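You operate a simulated robot arm through the tools that you are given. There is no shell and no other tool.

Carry out the task below with a simulated robot arm. There is one attempt and no reset: what you move stays moved.

TASK
Change the blue trainer's coils fuse, then run a lamp test.
Fine: fit its spare; old fuse in the red bin, cover shut; key at ON till a moment after HOT goes out, then OFF; don't start the engine.

The check looks at the end state, three seconds after you hand in, the way a careful person would. Anything else that was tipped, shoved, dropped, spilled or broken makes it a failure. Lids that push on must go on centred and level and be pressed home; caps that screw on are set level and turned clockwise until they are tight.

THE ROBOT
A 7-joint arm with a two-finger parallel gripper, fixed in place. Base frame: the origin is at the foot of the arm, x ahead of it, y to its left, z up. Units: m, degrees, N and s.
With the tool pointing down near the work surface it reaches from about 0.1 to 0.86 m from the base axis. Its first joint turns from -115.0 to 115.0 degrees. Payload 3.91 kg.
Tool frame: the origin (TCP) lies between the finger pads and is the grasp point; the fingertips stand 0.03 m ahead of it; z points along the fingers, y is the line along which they close. The gripper opens to 0.11 m. The fingers are 0.02 m wide and 0.01 m thick; the gripper's body (0.048 by 0.112 m) begins 0.055 m behind the TCP.
Orientation is that of the tool frame in the base frame, as a unit quaternion [x, y, z, w]. With the fingers straight down and closing along the base's y, the tool's x points along the base's -x, its y along +y and its z along -z.

THE INTERFACE
- The arm moves only by the tool drive_tool. Its argument "steps" is a list of rows, each a list of 2 entries, a list of its own where there are three numbers: the shift along the tool's x, y, z in units of 500 mm (1.0 is 500 mm), then the turn, a rotation vector about the tool's x, y, z in units of 120 degrees (1.0 is 120 degrees). In form: [[[x, y, z], [ax, ay, az]], ...]. A call has 1 to 20 rows; each row is the pose to reach, as a shift and turn from the pose commanded when the call began, along the tool's axes at that moment. "gripper" is the finger opening in m, from 0 to 0.11, set as the call begins (left out, the last holds). A call with a number of a shift or a turn outside -1 to 1 is refused whole. Each row takes 0.2 s and may step no farther than 0.05 m and 8.6 degrees from the row before; otherwise, or with a gripper value out of range, the whole call is refused. A pose out of reach is approached as far as the arm can. The call stops where the force on the tool passes 90 N (or 10 N more than at its start, if that is more) or the arm is blocked; 0.2 s more then pass. Each finger travels about 0.153 m/s and halts on what it meets, pressing with about 30 N; the grip force reading is that of the motor and also rises with nothing between the fingers. The clock runs only during rows and for 0.2 s after the last one: add rows that repeat a pose to give the fingers time. The reply holds the time, the measured pose of the TCP, the force on the tool along the base axes, the opening and the grip force, in the units named above and with some noise, with the torque about the TCP (base axes, N m) and any sound that the robot's microphone picked up.
- Cameras (640 x 400 px; columns grow to the right, rows downward): "scene" is fixed at [0.2217, 0.4989, 1.3162]; the picture's right is [-0.61, -0.79, 0.00], its down [-0.46, 0.35, -0.81] and it looks along [0.64, -0.50, -0.58] (base axes); focal length 310 px, centre (320, 200). "wrist" rides on the gripper at [0.072, 0.017, -0.103] in the tool frame; the picture's right is [-0.23, 0.97, 0.00], its down [-0.76, -0.18, -0.62] and it looks along [-0.61, -0.14, 0.78] (tool axes); focal length 222 px, centre (320, 200).
- snapshot(camera): a new picture of that camera. It takes no simulated time.
- lift_body(by): slides the trunk up (or, below 0, down) by that many m; the arm rides with it, the base frame stays. It gives what a move gives, with no picture.
- probe_pixels(camera, pixels): for up to 12 pixels [column, row] of the newest picture of that camera ("zoom" is the newest enlarged one), the place [x, y, z] in the base frame of the surface seen there, good to about 0.002 m. It takes no simulated time.
- zoom(camera, box): a new picture of the part [left, top, right, bottom] of that camera's present view, enlarged. It takes no simulated time.
- job_done(): hands the job in; it is judged then, once.

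Unless the task says otherwise, let go and move clear before handing in.

The tools are called after ">>>" as name(argument=value, ...) on one line, values as JSON. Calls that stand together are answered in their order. drive_tool: Moves the arm, as the interface text tells. Its arguments: {"type":"object","properties":{"steps":{"type":"array","items":{"type":"array"}},"gripper":{"type":"number"}},"required":["steps"]} The other tools are called the same way: lift_body (by) slides the trunk up or down; snapshot (camera) takes a picture; probe_pixels (camera, pixels) gives the place of the surface under pixels of a picture; zoom (camera, box) takes an enlarged picture of a part of a camera's view; job_done () hands the job in.

At the start:

```text
t: 0.0
tool_pos: [0.5357, 0.1372, 1.1324]
orientation: [0.0, 1.0, 0.0, 0.001]
force: [-0.1, 1.0, 0.2]
wrist_torque: [-0.03, 0.01, 0.01]
gripper_width: 0.1099
grip_force: 0.1
trunk travel left (down, up): [-0.725, 0.265]
```

scene: 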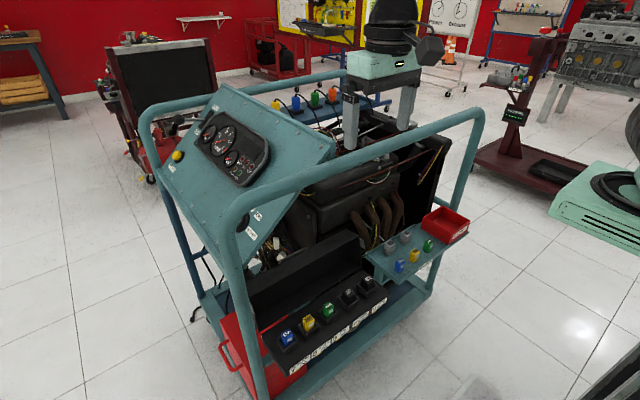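
wrist: 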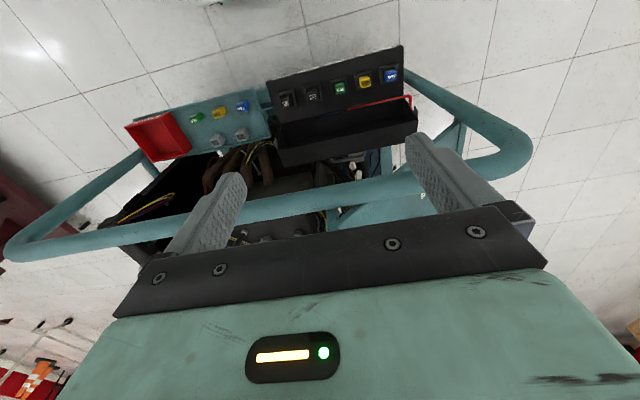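

The scene shows a blue-green engine trainer with a fuse box (open lid, fuses around pixels 285-370, 285-340), a spare tray (400-430, 235-265) and a red bin (445, 225). I'll zoom in on each part first.

>>> zoom(camera="scene", box=[240, 220, 400, 380])

>>> zoom(camera="scene", box=[360, 190, 480, 290])

>>> zoom(camera="scene", box=[150, 80, 340, 250])

>>> zoom(camera="wrist", box=[120, 30, 440, 230])

```text
2.50 times, centred on (320, 300) of scene
```

zoom: 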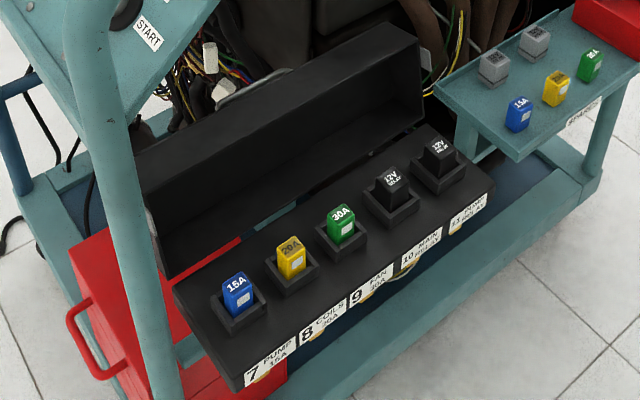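

```text
4.00 times, centred on (420, 240) of scene
```

zoom: 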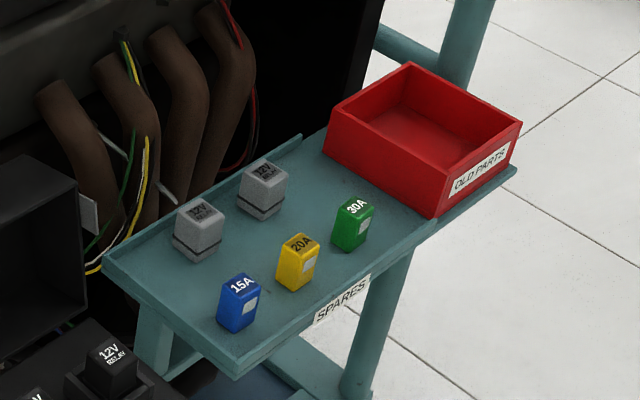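

```text
2.35 times, centred on (245, 165) of scene
```

zoom: 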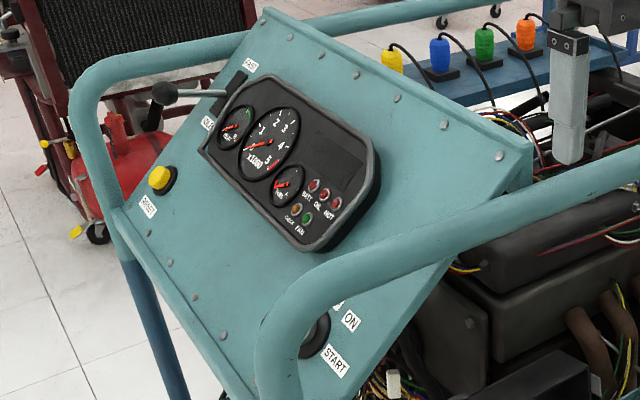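

```text
2.00 times, centred on (280, 130) of wrist
```

zoom: 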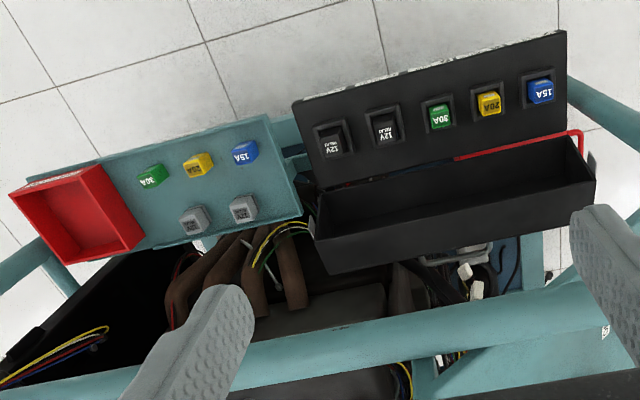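

Fuse slot 8 "COILS 20A" is the yellow one in the box (zoom 290,258), the yellow 20A spare sits in the tray, and the key switch is partly hidden behind the tube at about scene (243,222). I'll measure positions next.

>>> zoom(camera="scene", box=[270, 270, 366, 330])

>>> probe_pixels(camera="scene", pixels=[[310, 318], [309, 325], [289, 333], [327, 308], [347, 296], [367, 282], [414, 252], [414, 257], [400, 264], [445, 225], [243, 222], [260, 305]])

>>> zoom(camera="scene", box=[210, 180, 290, 250])

```text
6.67 times, centred on (318, 300) of scene
```

zoom: 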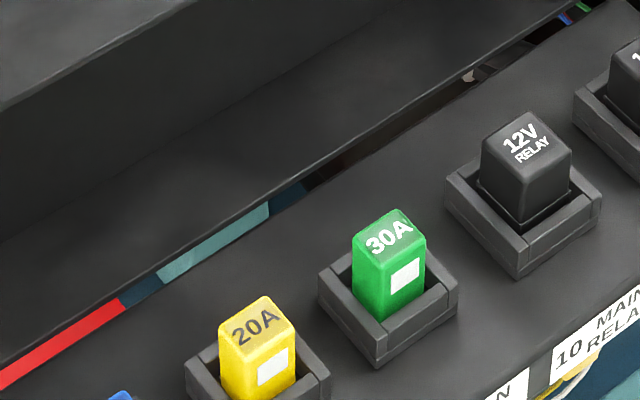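

```text
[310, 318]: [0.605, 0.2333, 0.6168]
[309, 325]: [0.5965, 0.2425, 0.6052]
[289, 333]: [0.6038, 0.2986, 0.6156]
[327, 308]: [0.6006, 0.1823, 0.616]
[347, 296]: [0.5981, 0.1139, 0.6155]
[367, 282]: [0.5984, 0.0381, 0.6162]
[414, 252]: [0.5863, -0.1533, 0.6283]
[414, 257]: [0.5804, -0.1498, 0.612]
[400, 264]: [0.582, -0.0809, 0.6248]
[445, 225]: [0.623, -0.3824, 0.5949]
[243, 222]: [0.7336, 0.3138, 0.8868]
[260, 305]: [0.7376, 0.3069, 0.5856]
```

```text
5.71 times, centred on (250, 215) of scene
```

zoom: 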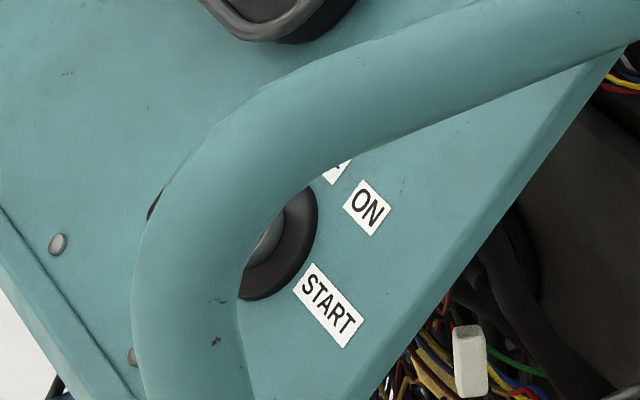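

Fuse tops lie on a line near x=0.60 at z≈0.616. Next I'll map the tubes, panel, key, lid and bin, which set the clearances.

>>> probe_pixels(camera="scene", pixels=[[232, 215], [247, 190], [275, 178], [350, 155], [450, 118], [475, 112], [480, 125], [460, 190], [250, 250], [262, 350], [253, 216], [258, 215]])

>>> probe_pixels(camera="scene", pixels=[[225, 85], [330, 140], [145, 120], [155, 150], [260, 250], [227, 145], [325, 165], [180, 156], [213, 235], [251, 312], [346, 230], [355, 262]])

>>> probe_pixels(camera="scene", pixels=[[424, 220], [444, 208], [468, 222], [448, 240], [446, 217], [447, 228], [370, 260], [390, 285], [460, 238], [285, 310], [283, 286], [361, 238]])

>>> probe_pixels(camera="wrist", pixels=[[365, 80], [364, 72], [365, 89], [220, 112], [240, 107], [195, 117], [270, 150], [410, 130], [414, 100], [405, 50], [265, 80], [275, 113]])

```text
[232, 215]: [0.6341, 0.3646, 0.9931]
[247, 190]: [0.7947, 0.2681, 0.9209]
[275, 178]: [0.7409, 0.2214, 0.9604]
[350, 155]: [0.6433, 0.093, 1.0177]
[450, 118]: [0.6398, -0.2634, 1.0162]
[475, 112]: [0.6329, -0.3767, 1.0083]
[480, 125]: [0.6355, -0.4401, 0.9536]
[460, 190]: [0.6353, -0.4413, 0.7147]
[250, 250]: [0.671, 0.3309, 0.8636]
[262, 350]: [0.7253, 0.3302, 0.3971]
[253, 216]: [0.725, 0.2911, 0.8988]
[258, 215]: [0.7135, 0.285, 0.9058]
```

```text
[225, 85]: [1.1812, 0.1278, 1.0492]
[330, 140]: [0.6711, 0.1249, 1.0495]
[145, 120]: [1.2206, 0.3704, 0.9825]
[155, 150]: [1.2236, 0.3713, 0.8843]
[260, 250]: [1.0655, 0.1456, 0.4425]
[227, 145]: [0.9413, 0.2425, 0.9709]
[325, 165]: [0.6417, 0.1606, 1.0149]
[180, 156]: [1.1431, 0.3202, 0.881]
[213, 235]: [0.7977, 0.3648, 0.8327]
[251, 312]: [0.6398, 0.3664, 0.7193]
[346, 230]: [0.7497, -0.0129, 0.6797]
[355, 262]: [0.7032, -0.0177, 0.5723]
```

```text
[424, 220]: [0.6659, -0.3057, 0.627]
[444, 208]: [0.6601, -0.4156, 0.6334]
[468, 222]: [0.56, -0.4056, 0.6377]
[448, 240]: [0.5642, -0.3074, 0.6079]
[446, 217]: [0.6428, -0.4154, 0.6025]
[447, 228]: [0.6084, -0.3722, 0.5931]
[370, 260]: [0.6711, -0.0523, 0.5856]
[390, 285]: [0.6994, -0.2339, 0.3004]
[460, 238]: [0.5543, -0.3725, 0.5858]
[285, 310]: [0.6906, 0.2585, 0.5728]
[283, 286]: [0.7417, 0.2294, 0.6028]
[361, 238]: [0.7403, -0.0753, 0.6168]
```

```text
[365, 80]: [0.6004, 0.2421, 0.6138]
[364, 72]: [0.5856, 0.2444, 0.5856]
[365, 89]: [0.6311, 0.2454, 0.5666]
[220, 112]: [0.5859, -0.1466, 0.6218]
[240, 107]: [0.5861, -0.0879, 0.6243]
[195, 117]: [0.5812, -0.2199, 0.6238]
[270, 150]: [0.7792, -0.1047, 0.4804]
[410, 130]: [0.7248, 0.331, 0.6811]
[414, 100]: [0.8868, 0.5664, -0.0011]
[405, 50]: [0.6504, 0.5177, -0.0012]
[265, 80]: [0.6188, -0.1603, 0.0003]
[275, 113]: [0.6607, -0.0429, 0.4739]
```

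The front tube runs at x≈0.64, z≈1.0, from y=-0.44 to +0.37, so it sits above and just behind the fuse row at x=0.60. I'll probe the arm itself to learn how bulky the wrist is before moving under the tube.

>>> probe_pixels(camera="scene", pixels=[[352, 130], [355, 100], [385, 65], [350, 62], [420, 70], [390, 45], [395, 10], [370, 25], [430, 50], [610, 205], [620, 185], [570, 200]])

>>> zoom(camera="scene", box=[320, 0, 640, 200])

```text
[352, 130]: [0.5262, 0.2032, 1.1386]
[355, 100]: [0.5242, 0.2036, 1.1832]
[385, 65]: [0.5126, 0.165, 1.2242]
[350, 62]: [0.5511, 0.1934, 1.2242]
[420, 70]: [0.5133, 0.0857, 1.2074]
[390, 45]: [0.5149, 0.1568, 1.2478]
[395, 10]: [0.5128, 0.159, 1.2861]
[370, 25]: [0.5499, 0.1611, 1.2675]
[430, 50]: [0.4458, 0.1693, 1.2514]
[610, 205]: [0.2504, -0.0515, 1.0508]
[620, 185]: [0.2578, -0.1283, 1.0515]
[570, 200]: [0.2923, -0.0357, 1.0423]
```

```text
2.00 times, centred on (480, 100) of scene
```

zoom: 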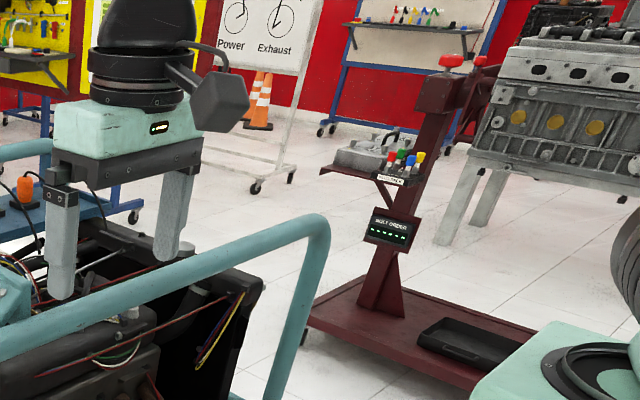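

The gripper body spans x≈0.51–0.56, the wrist cylinder sits above it, and the robot's shoulder plate is at z≈1.05. I'll back the tool away from the tube, then lower the trunk so the arm can work from under and in front of it.

>>> drive_tool(steps=[[[0.08, 0, 0], [0, 0, 0]], [[0.16, 0, 0], [0, 0, 0]], [[0.16, 0, 0], [0, 0, 0]]])

>>> lift_body(by=-0.2)

>>> snapshot(camera="scene")

>>> snapshot(camera="wrist")

```text
t: 0.8
tool_pos: [0.4552, 0.1381, 1.1341]
orientation: [0.0, 1.0, 0.001, -0.001]
force: [-0.1, -0.2, -0.3]
wrist_torque: [0.01, -0.02, 0.04]
gripper_width: 0.1098
grip_force: 0.1
trunk travel left (down, up): [-0.725, 0.265]
```

```text
t: 3.0
tool_pos: [0.4554, 0.1373, 0.9345]
orientation: [-0.001, 1.0, 0.0, 0.0]
force: [-0.8, -0.3, 0.4]
wrist_torque: [-0.02, 0.04, 0.0]
gripper_width: 0.1099
grip_force: 0.0
trunk travel left (down, up): [-0.525, 0.465]
```

```text
taken
```

scene: 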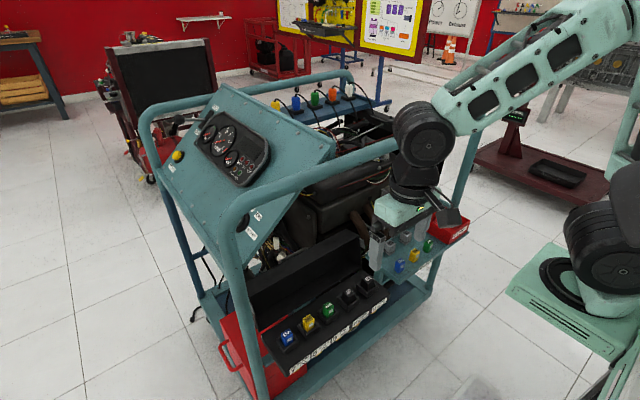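

```text
taken
```

wrist: 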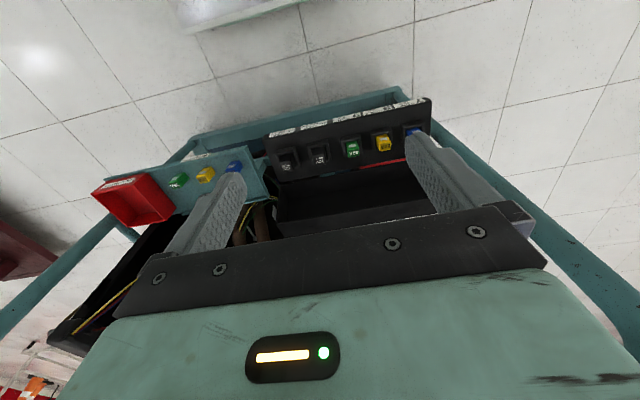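

The arm is now visible: the wrist ball at (425,135) sits above the gripper, and the forearm rises toward the right. I'll probe those heights to check them against the tube.

>>> probe_pixels(camera="scene", pixels=[[425, 140], [425, 105], [400, 130], [410, 190], [410, 210], [520, 90], [590, 15], [460, 110], [510, 30], [610, 250], [540, 285], [560, 250]])

>>> zoom(camera="wrist", box=[240, 80, 480, 230])

```text
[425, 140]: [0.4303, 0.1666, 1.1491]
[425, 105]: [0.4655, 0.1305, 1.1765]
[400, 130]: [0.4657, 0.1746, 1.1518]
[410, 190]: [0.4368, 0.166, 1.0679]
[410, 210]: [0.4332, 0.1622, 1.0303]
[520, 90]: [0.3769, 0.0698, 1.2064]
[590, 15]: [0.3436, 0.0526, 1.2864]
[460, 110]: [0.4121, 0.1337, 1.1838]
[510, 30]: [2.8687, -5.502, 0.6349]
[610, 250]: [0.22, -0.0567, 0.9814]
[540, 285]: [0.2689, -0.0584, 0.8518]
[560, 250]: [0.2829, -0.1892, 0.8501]
```

```text
2.67 times, centred on (360, 155) of wrist
```

zoom: 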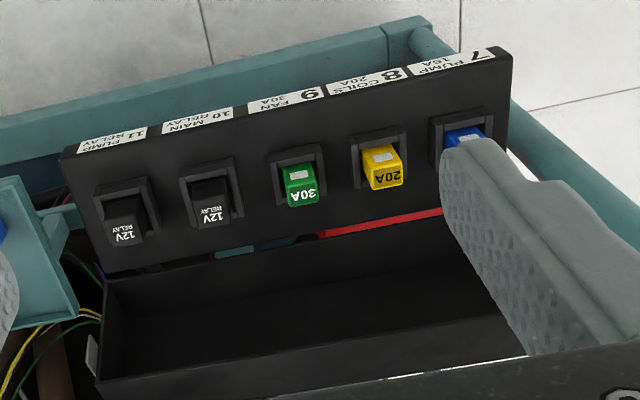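

The wrist ball centre is about 0.21 m above the TCP with a radius of about 0.05, and the forearm slopes back and up. With the TCP at z≈0.6 it stays under the tube, whose bottom is at about 0.97. I'll lower the trunk 0.2 more and then look closely at the fuse.

>>> lift_body(by=-0.2)

>>> drive_tool(steps=[[[-0.03, 0.08, 0], [0, 0, 0]], [[-0.06, 0.16, 0], [0, 0, 0]], [[-0.08, 0.2, 0], [0, 0, 0]], [[-0.08, 0.2, 0], [0, 0, 0]]], gripper=0.05)

>>> snapshot(camera="wrist")

>>> snapshot(camera="scene")

```text
t: 5.1
tool_pos: [0.4556, 0.1372, 0.7335]
orientation: [-0.001, 1.0, 0.0, 0.0]
force: [0.4, 0.5, -0.3]
wrist_torque: [0.01, 0.01, -0.05]
gripper_width: 0.1099
grip_force: 0.1
trunk travel left (down, up): [-0.325, 0.665]
```

```text
t: 6.1
tool_pos: [0.4955, 0.237, 0.7336]
orientation: [0.001, 1.0, -0.001, 0.0]
force: [-0.8, -0.8, 0.7]
wrist_torque: [0.06, 0.02, -0.03]
gripper_width: 0.05
grip_force: 0.0
trunk travel left (down, up): [-0.325, 0.665]
```

```text
taken
```

wrist: 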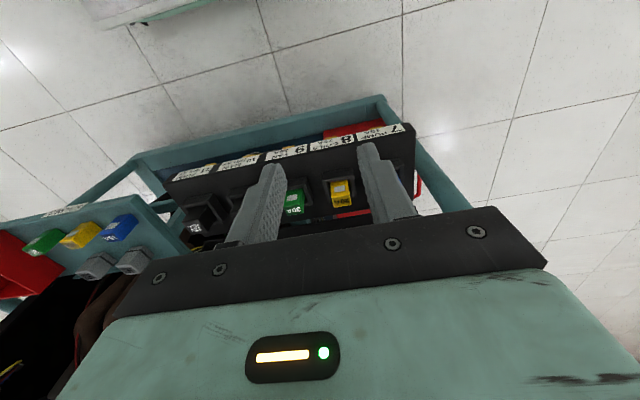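

```text
taken
```

scene: 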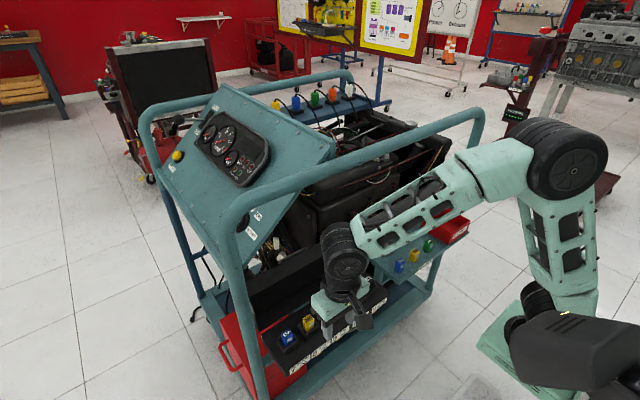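

The yellow coils fuse is at wrist (341,193), between the fingers. I'll zoom in and measure its edges and the socket.

>>> zoom(camera="wrist", box=[290, 160, 386, 220])

>>> probe_pixels(camera="zoom", pixels=[[280, 200], [400, 200], [340, 170], [345, 295], [290, 290], [395, 290], [230, 150], [430, 200], [100, 300], [340, 200], [350, 240], [240, 250]])

>>> zoom(camera="scene", box=[270, 295, 350, 345])

```text
6.67 times, centred on (338, 190) of wrist
```

zoom: 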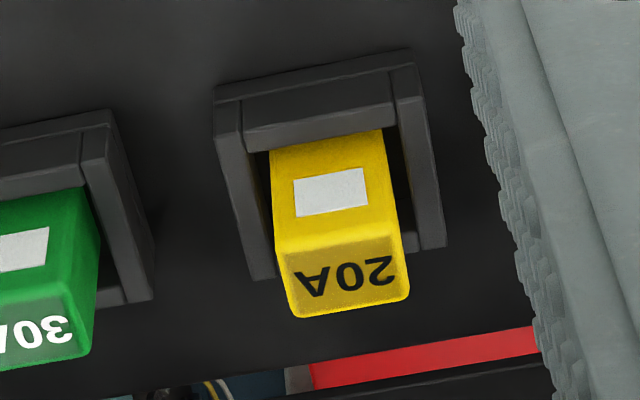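

```text
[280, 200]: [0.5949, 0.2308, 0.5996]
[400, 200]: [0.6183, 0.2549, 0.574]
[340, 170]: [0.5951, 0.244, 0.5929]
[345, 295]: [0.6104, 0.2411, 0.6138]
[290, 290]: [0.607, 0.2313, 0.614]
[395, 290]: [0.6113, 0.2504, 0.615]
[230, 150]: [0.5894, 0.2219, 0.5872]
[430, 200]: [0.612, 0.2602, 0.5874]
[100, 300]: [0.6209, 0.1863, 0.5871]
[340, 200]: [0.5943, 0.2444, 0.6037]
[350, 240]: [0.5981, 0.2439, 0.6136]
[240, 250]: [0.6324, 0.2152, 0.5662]
```

```text
8.00 times, centred on (310, 320) of scene
```

zoom: 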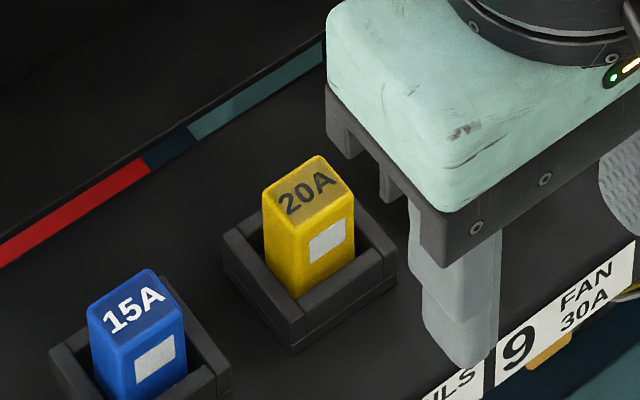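

The fuse measures about y 0.231–0.253 and x 0.595–0.613, with its top at z 0.6145 and the socket rim at z 0.587. I'll move above its centre (0.604, 0.242), go down to fingertips just above the rim, and check before gripping.

>>> drive_tool(steps=[[[-0.08, 0.004, 0], [0, 0, 0]], [[-0.16, 0.008, 0], [0, 0, 0]], [[-0.217, 0.01, 0.03], [0, 0, 0]], [[-0.217, 0.01, 0.1], [0, 0, 0]], [[-0.217, 0.01, 0.16], [0, 0, 0]], [[-0.217, 0.01, 0.16], [0, 0, 0]]], gripper=0.05)

>>> snapshot(camera="scene")

>>> zoom(camera="wrist", box=[200, 100, 440, 250])

>>> zoom(camera="scene", box=[250, 220, 410, 340])

```text
t: 7.5
tool_pos: [0.6051, 0.2429, 0.655]
orientation: [-0.001, 1.0, 0.0, 0.0]
force: [1.0, -0.2, -0.3]
wrist_torque: [-0.01, 0.0, 0.02]
gripper_width: 0.0498
grip_force: 0.0
trunk travel left (down, up): [-0.325, 0.665]
```

```text
taken
```

scene: 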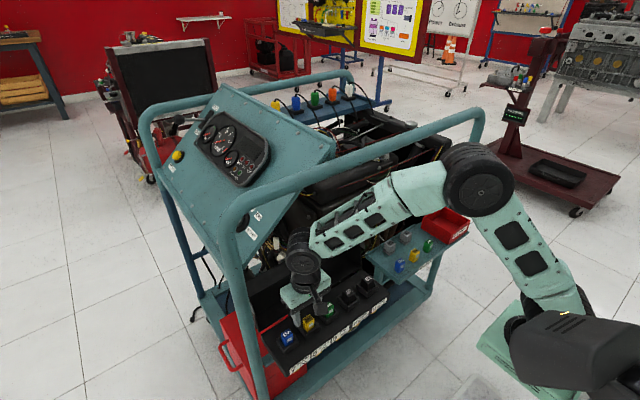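

```text
2.67 times, centred on (320, 175) of wrist
```

zoom: 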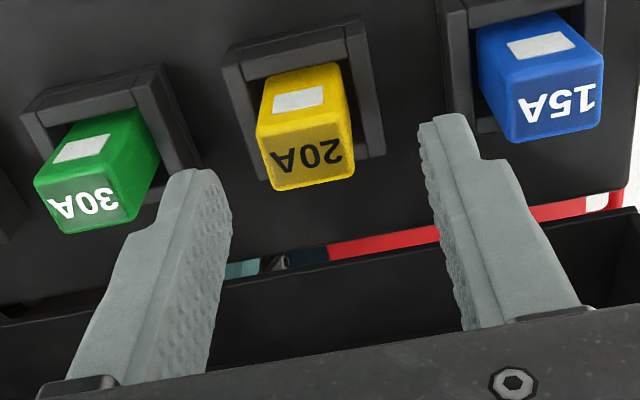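

```text
3.33 times, centred on (330, 280) of scene
```

zoom: 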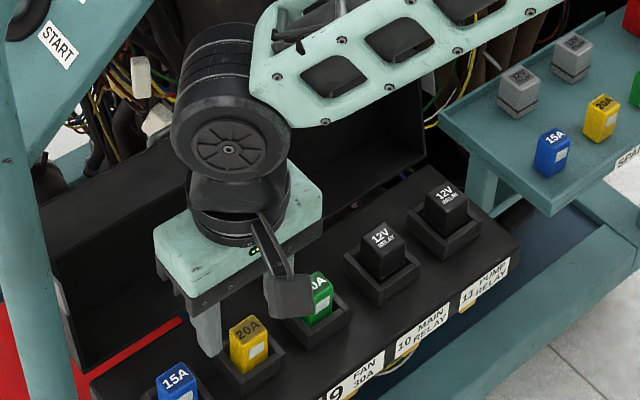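

The fingers straddle the yellow fuse evenly and the arm is clear of the tube and lid. I'll descend to z=0.620 and close.

>>> drive_tool(steps=[[[0.001, -0.001, 0.04], [0, 0, 0]], [[0.001, -0.001, 0.069], [0, 0, 0]], [[0.001, -0.001, 0.069], [0, 0, 0]]])

>>> drive_tool(steps=[[[0, 0, 0], [0, 0, 0]], [[0, 0, 0], [0, 0, 0]], [[0, 0, 0], [0, 0, 0]]], gripper=0.0)

>>> zoom(camera="wrist", box=[200, 100, 440, 250])

```text
t: 8.3
tool_pos: [0.6043, 0.2433, 0.6185]
orientation: [0.0, 1.0, 0.001, 0.0]
force: [-0.3, 0.0, 0.7]
wrist_torque: [-0.02, -0.01, -0.04]
gripper_width: 0.0501
grip_force: 0.0
trunk travel left (down, up): [-0.325, 0.665]
```

```text
t: 9.1
tool_pos: [0.6043, 0.243, 0.6199]
orientation: [-0.001, 1.0, 0.0, -0.001]
force: [-0.3, -1.8, 0.3]
wrist_torque: [-0.07, -0.01, -0.02]
gripper_width: 0.0231
grip_force: 30.1
trunk travel left (down, up): [-0.325, 0.665]
```

```text
2.67 times, centred on (320, 175) of wrist
```

zoom: 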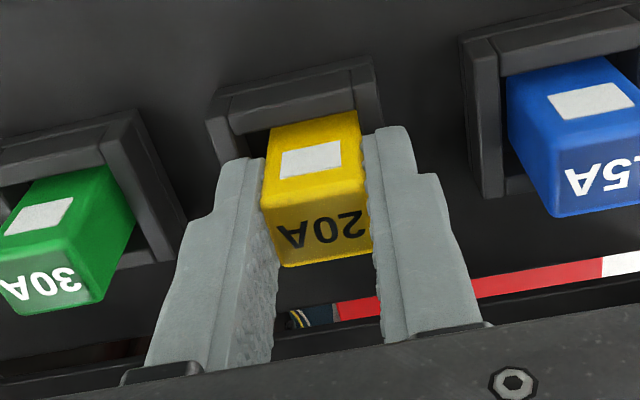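

The fuse is gripped at 0.023 m with a firm 30 N reading. I'll pull straight up slowly.

>>> drive_tool(steps=[[[0, 0, -0.01], [0, 0, 0]], [[0, 0, -0.02], [0, 0, 0]], [[0, 0, -0.04], [0, 0, 0]], [[0, 0, -0.08], [0, 0, 0]], [[0, 0, -0.14], [0, 0, 0]], [[0, 0, -0.18], [0, 0, 0]], [[0, 0, -0.18], [0, 0, 0]]])

>>> zoom(camera="wrist", box=[200, 100, 440, 250])

>>> zoom(camera="scene", box=[250, 220, 410, 340])

```text
t: 10.7
tool_pos: [0.6045, 0.2447, 0.709]
orientation: [0.0, 1.0, 0.0, 0.0]
force: [0.3, -0.8, 0.6]
wrist_torque: [-0.02, 0.02, 0.03]
gripper_width: 0.0
grip_force: 30.3
trunk travel left (down, up): [-0.325, 0.665]
```

```text
2.67 times, centred on (320, 175) of wrist
```

zoom: 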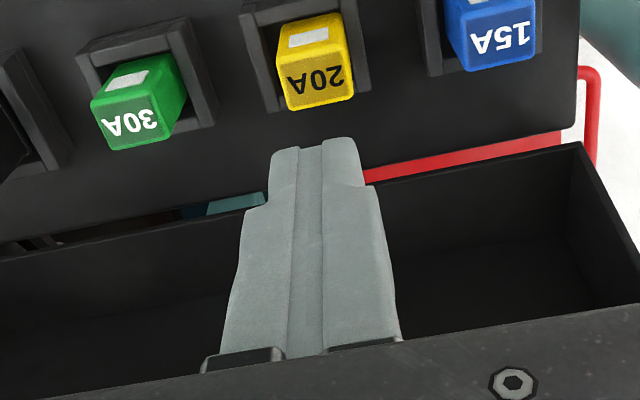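

```text
3.33 times, centred on (330, 280) of scene
```

zoom: 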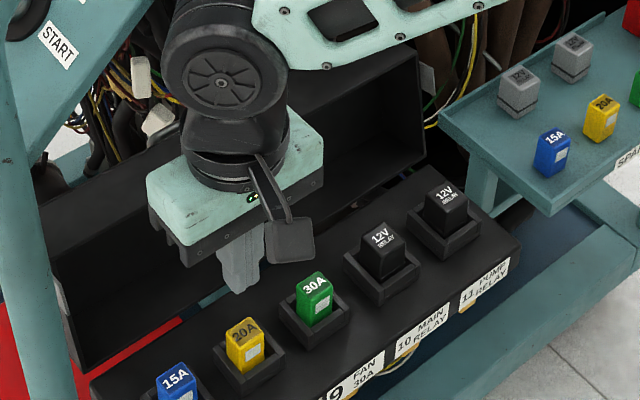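

The fuse slipped out of the fingers and is still in its socket. I'll check whether it rose at all and how the pull went.

>>> zoom(camera="wrist", box=[270, 90, 366, 150])

>>> probe_pixels(camera="zoom", pixels=[[300, 180], [280, 230], [360, 220], [320, 210], [320, 130], [260, 120], [390, 100], [180, 120], [230, 40]])

```text
6.67 times, centred on (318, 120) of wrist
```

zoom: 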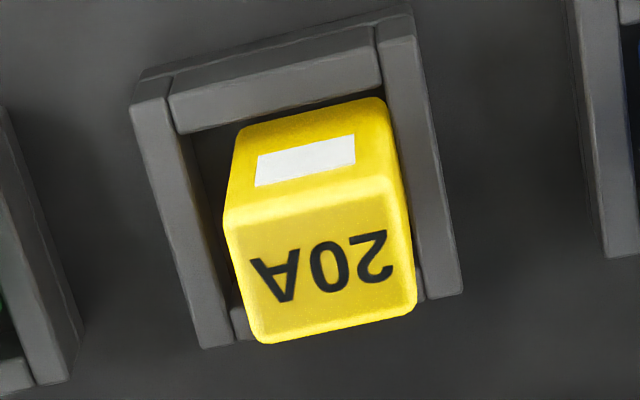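

```text
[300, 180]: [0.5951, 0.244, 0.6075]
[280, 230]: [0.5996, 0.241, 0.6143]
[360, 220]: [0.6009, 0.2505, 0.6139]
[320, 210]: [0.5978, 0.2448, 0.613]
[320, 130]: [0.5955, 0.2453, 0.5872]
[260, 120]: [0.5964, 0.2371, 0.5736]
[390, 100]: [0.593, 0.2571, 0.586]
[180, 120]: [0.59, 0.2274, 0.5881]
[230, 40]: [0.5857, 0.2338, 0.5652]
```

The fuse stayed fully seated, with its top still at 0.614. I'll re-open, grip as low as the rim allows, and pull in tiny steps while reading the force to learn the retention.

>>> drive_tool(steps=[[[0, 0, 0], [0, 0, 0]], [[0, 0, 0.06], [0, 0, 0]], [[0, 0, 0.12], [0, 0, 0]], [[0, 0, 0.16], [0, 0, 0]], [[0, 0, 0.182], [0, 0, 0]], [[0, 0, 0.182], [0, 0, 0]]], gripper=0.045)

>>> drive_tool(steps=[[[0, 0, 0], [0, 0, 0]], [[0, 0, 0], [0, 0, 0]], [[0, 0, 0], [0, 0, 0]]], gripper=0.0)

>>> drive_tool(steps=[[[0, 0, -0.001], [0, 0, 0]], [[0, 0, -0.002], [0, 0, 0]]])

>>> drive_tool(steps=[[[0, 0, -0.001], [0, 0, 0]], [[0, 0, -0.002], [0, 0, 0]]])

>>> zoom(camera="wrist", box=[200, 100, 440, 250])

```text
t: 12.1
tool_pos: [0.6037, 0.2437, 0.6171]
orientation: [0.0, 1.0, -0.001, 0.0]
force: [-0.7, 0.0, 3.4]
wrist_torque: [-0.05, 0.03, -0.06]
gripper_width: 0.0452
grip_force: 0.5
trunk travel left (down, up): [-0.325, 0.665]
```

```text
t: 12.9
tool_pos: [0.6033, 0.2433, 0.6187]
orientation: [0.0, 1.0, 0.001, 0.0]
force: [1.6, 0.6, 4.0]
wrist_torque: [0.02, 0.0, 0.0]
gripper_width: 0.0229
grip_force: 30.2
trunk travel left (down, up): [-0.325, 0.665]
```

```text
t: 13.5
tool_pos: [0.603, 0.2428, 0.6191]
orientation: [-0.001, 1.0, 0.0, 0.0]
force: [0.7, 0.1, -0.1]
wrist_torque: [0.01, 0.0, 0.0]
gripper_width: 0.023
grip_force: 29.5
trunk travel left (down, up): [-0.325, 0.665]
```

```text
t: 14.1
tool_pos: [0.604, 0.2425, 0.6212]
orientation: [0.0, 1.0, 0.0, 0.0]
force: [0.3, 0.1, -0.3]
wrist_torque: [0.0, -0.02, -0.01]
gripper_width: 0.023
grip_force: 29.7
trunk travel left (down, up): [-0.325, 0.665]
```

```text
2.67 times, centred on (320, 175) of wrist
```

zoom: 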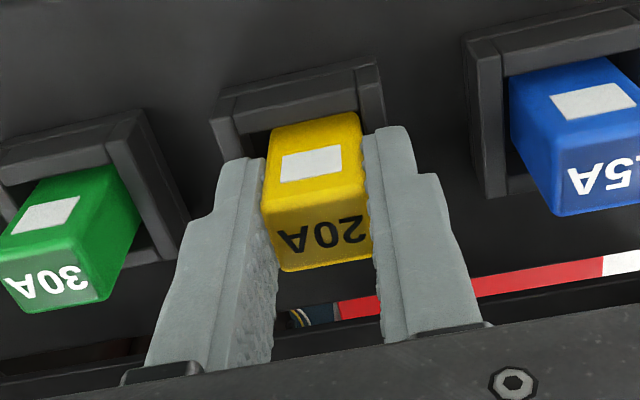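

Force is near zero after 2 mm of lift, so I'll keep pulling gently and watch the fuse against the socket.

>>> drive_tool(steps=[[[0, 0, -0.002], [0, 0, 0]], [[0, 0, -0.004], [0, 0, 0]]])

>>> drive_tool(steps=[[[0, 0, -0.002], [0, 0, 0]], [[0, 0, -0.004], [0, 0, 0]], [[0, 0, -0.006], [0, 0, 0]]])

>>> zoom(camera="wrist", box=[200, 100, 440, 250])

>>> zoom(camera="scene", box=[270, 290, 350, 340])

```text
t: 14.7
tool_pos: [0.6029, 0.2411, 0.6219]
orientation: [0.0, 1.0, 0.0, 0.0]
force: [0.0, 0.4, -0.7]
wrist_torque: [-0.01, -0.02, -0.04]
gripper_width: 0.0229
grip_force: 30.3
trunk travel left (down, up): [-0.325, 0.665]
```

```text
t: 15.5
tool_pos: [0.603, 0.2432, 0.6251]
orientation: [0.0, 1.0, 0.0, 0.001]
force: [0.0, 0.3, -0.9]
wrist_torque: [0.03, -0.01, -0.01]
gripper_width: 0.0229
grip_force: 30.3
trunk travel left (down, up): [-0.325, 0.665]
```

```text
2.67 times, centred on (320, 175) of wrist
```

zoom: 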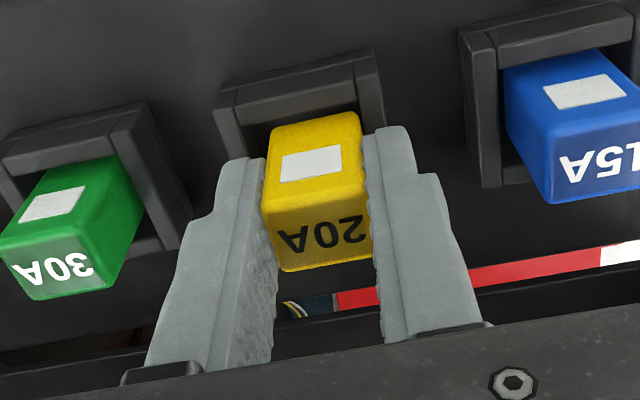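

```text
8.00 times, centred on (310, 315) of scene
```

zoom: 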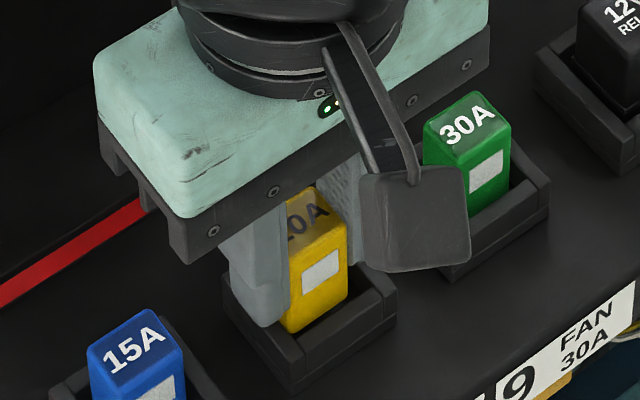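

The fuse stays fixed between the fingers while the sockets shift, so slow pulling works. I'll keep the same gentle pace until it is clear.

>>> drive_tool(steps=[[[0, 0, -0.002], [0, 0, 0]], [[0, 0, -0.004], [0, 0, 0]], [[0, 0, -0.006], [0, 0, 0]], [[0, 0, -0.008], [0, 0, 0]], [[0, 0, -0.01], [0, 0, 0]], [[0, 0, -0.012], [0, 0, 0]], [[0, 0, -0.014], [0, 0, 0]], [[0, 0, -0.016], [0, 0, 0]]])

>>> drive_tool(steps=[[[0, 0, -0.002], [0, 0, 0]], [[0, 0, -0.004], [0, 0, 0]], [[0, 0, -0.006], [0, 0, 0]], [[0, 0, -0.008], [0, 0, 0]], [[0, 0, -0.01], [0, 0, 0]], [[0, 0, -0.012], [0, 0, 0]], [[0, 0, -0.014], [0, 0, 0]], [[0, 0, -0.016], [0, 0, 0]]])

>>> zoom(camera="wrist", box=[200, 100, 440, 250])

>>> zoom(camera="scene", box=[270, 290, 350, 340])

```text
t: 17.3
tool_pos: [0.6031, 0.2417, 0.6339]
orientation: [0.0, 1.0, 0.0, 0.0]
force: [-0.2, 0.8, -0.6]
wrist_torque: [0.0, -0.01, 0.0]
gripper_width: 0.0228
grip_force: 30.0
trunk travel left (down, up): [-0.325, 0.665]
```

```text
t: 19.1
tool_pos: [0.6031, 0.2427, 0.6412]
orientation: [0.0, 1.0, -0.001, 0.0]
force: [-0.2, -0.3, -0.1]
wrist_torque: [-0.03, -0.01, 0.0]
gripper_width: 0.0229
grip_force: 29.4
trunk travel left (down, up): [-0.325, 0.665]
```

```text
2.67 times, centred on (320, 175) of wrist
```

zoom: 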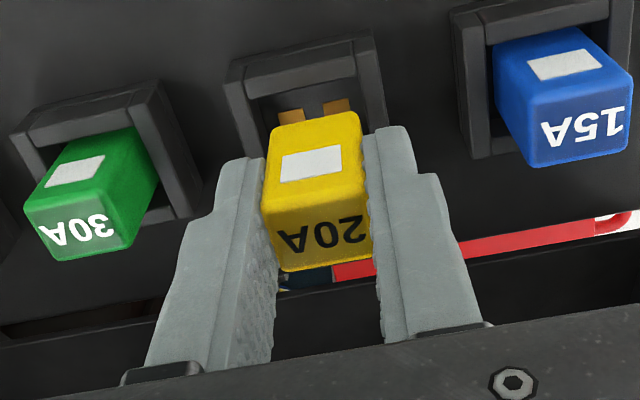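

```text
8.00 times, centred on (310, 315) of scene
```

zoom: 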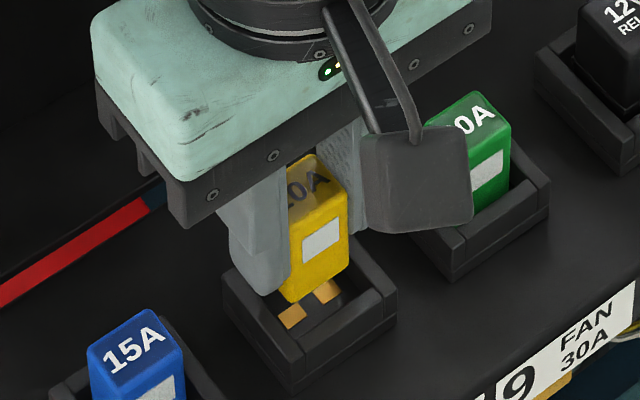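

The gold blades are now showing below the fuse. I'll keep lifting, gently speeding up, to z≈0.72.

>>> drive_tool(steps=[[[0, 0, -0.003], [0, 0, 0]], [[0, 0, -0.006], [0, 0, 0]], [[0, 0, -0.009], [0, 0, 0]], [[0, 0, -0.012], [0, 0, 0]], [[0, 0, -0.016], [0, 0, 0]], [[0, 0, -0.02], [0, 0, 0]], [[0, 0, -0.026], [0, 0, 0]], [[0, 0, -0.036], [0, 0, 0]], [[0, 0, -0.05], [0, 0, 0]], [[0, 0, -0.07], [0, 0, 0]], [[0, 0, -0.1], [0, 0, 0]], [[0, 0, -0.13], [0, 0, 0]], [[0, 0, -0.16], [0, 0, 0]]])

>>> zoom(camera="wrist", box=[200, 100, 440, 250])

>>> snapshot(camera="scene")

>>> zoom(camera="scene", box=[270, 270, 366, 330])

```text
t: 21.9
tool_pos: [0.6039, 0.2438, 0.72]
orientation: [0.001, 1.0, 0.0, 0.0]
force: [0.0, 0.5, -0.1]
wrist_torque: [0.02, 0.0, 0.03]
gripper_width: 0.0227
grip_force: 30.2
trunk travel left (down, up): [-0.325, 0.665]
```

```text
2.67 times, centred on (320, 175) of wrist
```

zoom: 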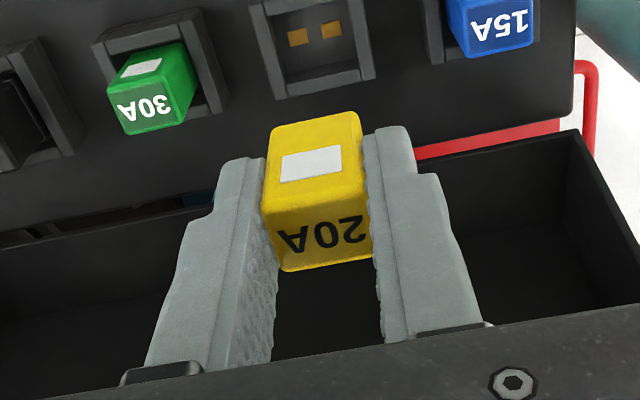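

```text
taken
```

scene: 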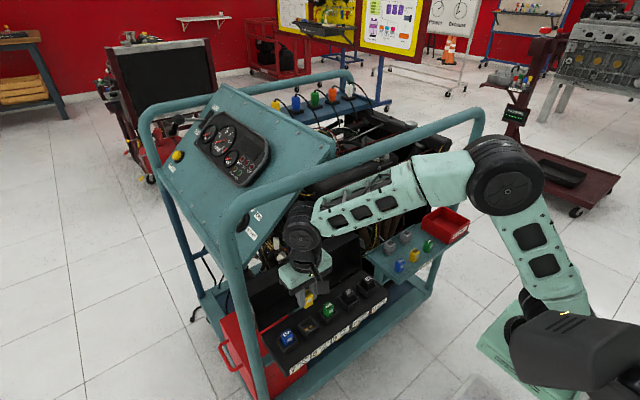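

```text
6.67 times, centred on (318, 300) of scene
```

zoom: 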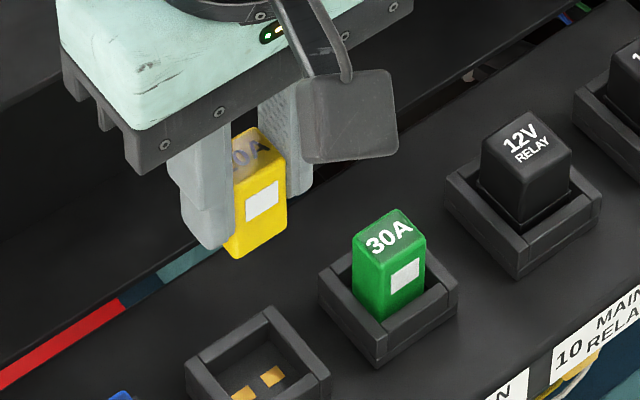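

The old fuse is out and held, and the empty socket shows two gold contacts. I'll measure the socket now for the later insertion.

>>> zoom(camera="wrist", box=[270, 85, 366, 145])

>>> probe_pixels(camera="zoom", pixels=[[164, 80], [215, 230], [395, 195], [280, 85], [345, 70], [290, 165], [150, 150], [410, 100], [275, 20], [310, 215], [235, 200], [370, 170]])

```text
6.67 times, centred on (318, 115) of wrist
```

zoom: 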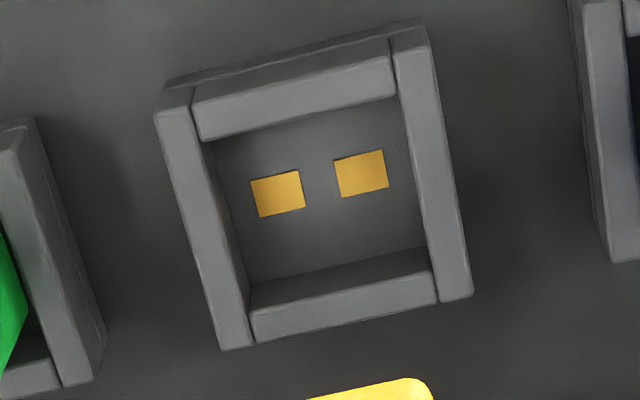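

```text
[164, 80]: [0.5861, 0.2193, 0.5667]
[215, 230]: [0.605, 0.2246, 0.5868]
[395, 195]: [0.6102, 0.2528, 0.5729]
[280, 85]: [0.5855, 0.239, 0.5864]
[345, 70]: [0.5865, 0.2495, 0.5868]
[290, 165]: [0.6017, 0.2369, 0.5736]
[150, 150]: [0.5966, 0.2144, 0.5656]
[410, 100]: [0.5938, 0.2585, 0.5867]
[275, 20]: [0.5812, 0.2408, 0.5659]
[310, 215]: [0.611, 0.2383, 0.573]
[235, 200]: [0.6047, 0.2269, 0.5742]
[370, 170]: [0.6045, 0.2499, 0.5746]
```

The socket centre is about (0.604, 0.242), floor z≈0.573. I'll carry the old fuse level along -y to the red bin at about (0.612, -0.36), above everything on the tray.

>>> drive_tool(steps=[[[0, -0.05, 0], [0, 0, 0]], [[0, -0.12, 0], [0, 0, 0]], [[0, -0.2, 0], [0, 0, 0]], [[0, -0.28, 0], [0, 0, 0]], [[0, -0.36, 0], [0, 0, 0]], [[0, -0.44, 0], [0, 0, 0]], [[0, -0.52, 0], [0, 0, 0]], [[0, -0.6, 0], [0, 0, 0]], [[0, -0.68, 0], [0, 0, 0]], [[0, -0.76, 0], [0, 0, 0]], [[0, -0.84, 0], [0, 0, 0]], [[0, -0.91, 0], [0, 0, 0]], [[0, -0.96, 0], [0, 0, 0]], [[0, -0.96, 0], [0, 0, 0]]])

>>> drive_tool(steps=[[[-0.004, -0.05, 0], [0, 0, 0]], [[-0.008, -0.12, 0], [0, 0, 0]], [[-0.012, -0.19, 0], [0, 0, 0]], [[-0.016, -0.235, 0], [0, 0, 0]], [[-0.016, -0.235, 0], [0, 0, 0]]])

>>> snapshot(camera="scene")

>>> zoom(camera="wrist", box=[160, 50, 480, 250])

>>> zoom(camera="scene", box=[360, 170, 500, 270])

```text
t: 24.9
tool_pos: [0.6029, -0.2377, 0.7212]
orientation: [-0.001, 1.0, 0.0, 0.0]
force: [0.6, -0.2, -0.7]
wrist_torque: [-0.06, 0.0, 0.0]
gripper_width: 0.0228
grip_force: 29.8
trunk travel left (down, up): [-0.325, 0.665]
```

```text
t: 26.1
tool_pos: [0.6096, -0.3555, 0.7218]
orientation: [-0.001, 1.0, 0.0, -0.001]
force: [0.0, -0.4, -0.9]
wrist_torque: [-0.01, -0.02, -0.02]
gripper_width: 0.023
grip_force: 30.0
trunk travel left (down, up): [-0.325, 0.665]
```

```text
taken
```

scene: 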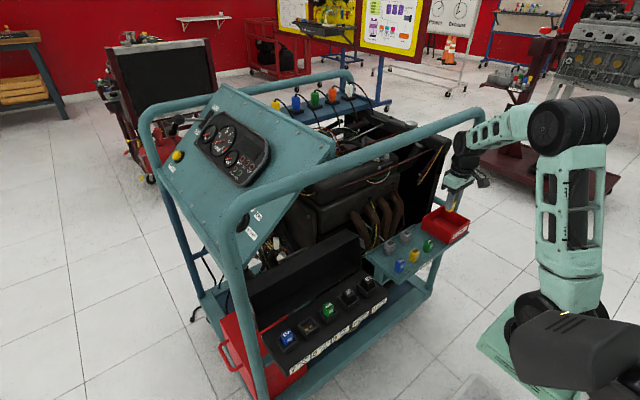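

```text
2.00 times, centred on (320, 150) of wrist
```

zoom: 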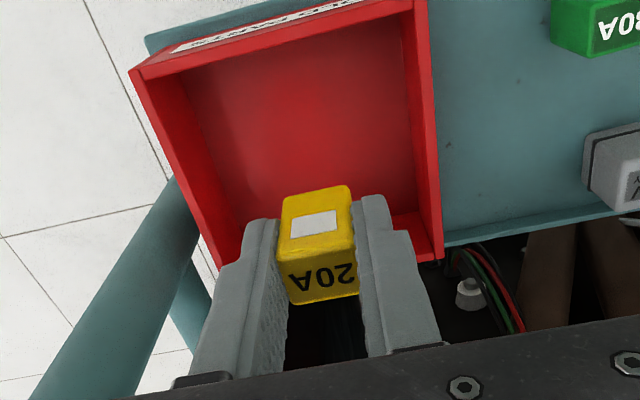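

```text
4.00 times, centred on (430, 220) of scene
```

zoom: 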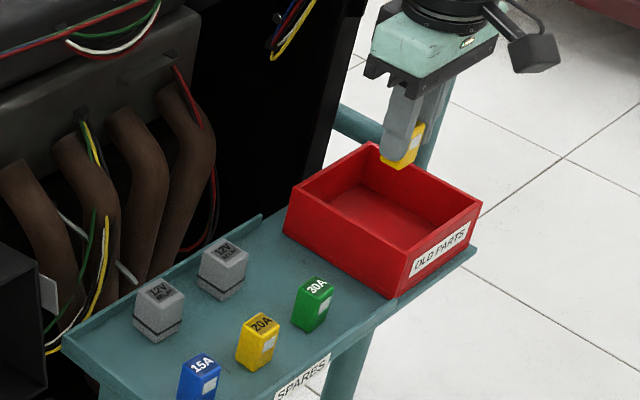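

The fuse hangs over the bin. I'll measure the rim so I can centre it before lowering.

>>> probe_pixels(camera="zoom", pixels=[[296, 208], [380, 148], [478, 205], [405, 285], [370, 200], [390, 162], [405, 220], [300, 240]])

>>> snapshot(camera="wrist")

>>> probe_pixels(camera="wrist", pixels=[[230, 87], [300, 75], [370, 58], [375, 120], [262, 130], [300, 110], [355, 155], [320, 140]])

```text
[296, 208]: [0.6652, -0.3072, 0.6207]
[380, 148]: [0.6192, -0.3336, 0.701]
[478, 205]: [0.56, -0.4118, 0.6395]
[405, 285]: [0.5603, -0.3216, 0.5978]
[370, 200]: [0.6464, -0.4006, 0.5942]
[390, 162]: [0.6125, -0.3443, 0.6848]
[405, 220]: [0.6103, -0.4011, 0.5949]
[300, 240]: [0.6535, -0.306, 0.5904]
```

```text
taken
```

wrist: 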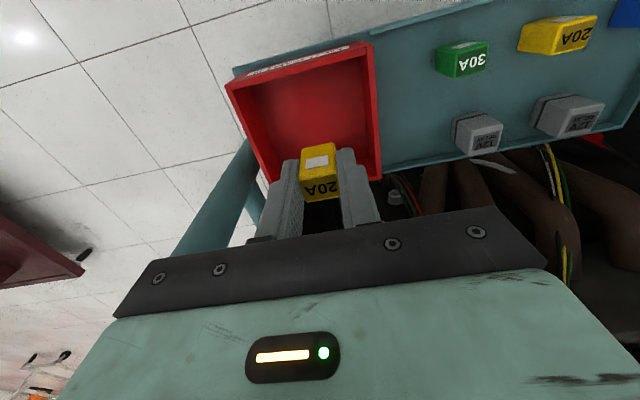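

```text
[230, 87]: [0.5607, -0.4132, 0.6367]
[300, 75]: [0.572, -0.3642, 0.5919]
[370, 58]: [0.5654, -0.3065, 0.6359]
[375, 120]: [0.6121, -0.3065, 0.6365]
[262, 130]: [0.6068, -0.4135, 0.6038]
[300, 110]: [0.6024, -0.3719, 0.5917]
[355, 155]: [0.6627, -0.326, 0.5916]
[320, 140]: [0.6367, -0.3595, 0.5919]
```

The bin spans x 0.557–0.668 and y -0.417 to -0.306 with its floor at z 0.592, so the fuse is well inside. I'll lower it to just above the floor and release.

>>> drive_tool(steps=[[[0, -0.004, 0.04], [0, 0, 0]], [[0, -0.006, 0.09], [0, 0, 0]], [[0, -0.006, 0.13], [0, 0, 0]], [[0, -0.006, 0.156], [0, 0, 0]], [[0, -0.006, 0.156], [0, 0, 0]]])

>>> drive_tool(steps=[[[0, 0, 0], [0, 0, 0]], [[0, 0, 0], [0, 0, 0]], [[0, 0, 0], [0, 0, 0]], [[0, 0, -0.04], [0, 0, 0]], [[0, 0, -0.1], [0, 0, 0]], [[0, 0, -0.16], [0, 0, 0]], [[0, 0, -0.2], [0, 0, 0]], [[0, 0, -0.2], [0, 0, 0]]], gripper=0.05)

>>> zoom(camera="wrist", box=[160, 0, 480, 200])

>>> zoom(camera="scene", box=[360, 170, 500, 270])

```text
t: 27.3
tool_pos: [0.6103, -0.3581, 0.6431]
orientation: [0.001, 1.0, 0.0, 0.001]
force: [0.3, 0.3, -0.4]
wrist_torque: [-0.01, 0.03, -0.01]
gripper_width: 0.0229
grip_force: 29.8
trunk travel left (down, up): [-0.325, 0.665]
```

```text
t: 29.1
tool_pos: [0.6101, -0.3584, 0.7454]
orientation: [0.0, 1.0, 0.0, 0.0]
force: [0.6, 0.2, -0.5]
wrist_torque: [-0.01, 0.02, 0.04]
gripper_width: 0.0499
grip_force: 0.0
trunk travel left (down, up): [-0.325, 0.665]
```

```text
2.00 times, centred on (320, 100) of wrist
```

zoom: 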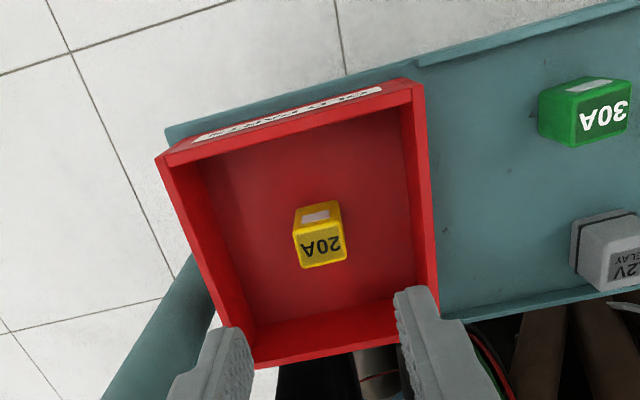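

```text
4.00 times, centred on (430, 220) of scene
```

zoom: 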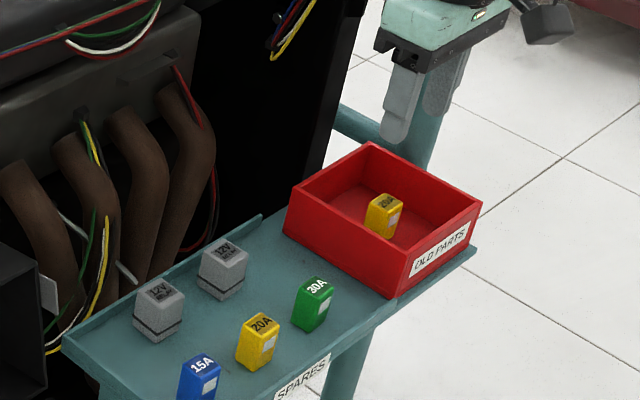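

The old fuse is standing in the red bin. Next I'll move near the yellow spare in the tray and look closely.

>>> drive_tool(steps=[[[0.03, 0.06, 0], [0, 0, 0]], [[0.08, 0.14, 0], [0, 0, 0]], [[0.13, 0.22, 0], [0, 0, 0]], [[0.17, 0.3, 0], [0, 0, 0]], [[0.19, 0.38, 0], [0, 0, 0]], [[0.19, 0.42, 0], [0, 0, 0]], [[0.19, 0.42, 0], [0, 0, 0]]])

>>> snapshot(camera="wrist")

>>> zoom(camera="wrist", box=[240, 100, 400, 200])

```text
t: 30.7
tool_pos: [0.5144, -0.148, 0.7427]
orientation: [0.0, 1.0, 0.0, 0.0]
force: [-0.8, 0.5, -0.3]
wrist_torque: [0.04, -0.04, 0.0]
gripper_width: 0.0497
grip_force: 0.0
trunk travel left (down, up): [-0.325, 0.665]
```

```text
taken
```

wrist: 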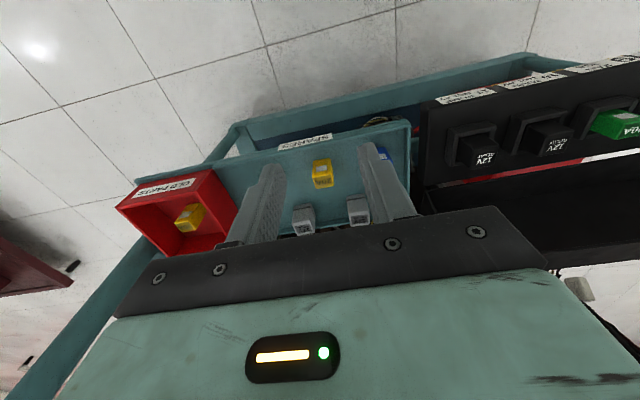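

```text
4.00 times, centred on (320, 150) of wrist
```

zoom: 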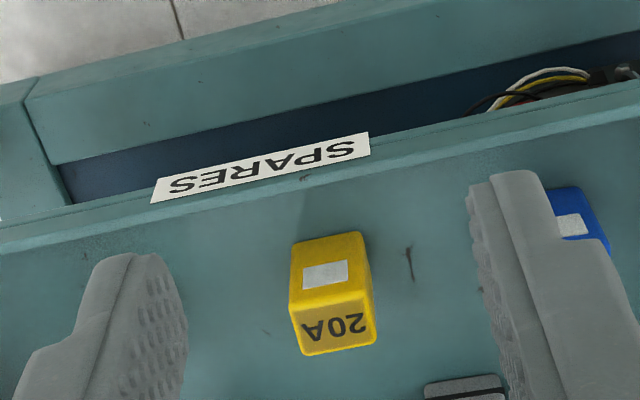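

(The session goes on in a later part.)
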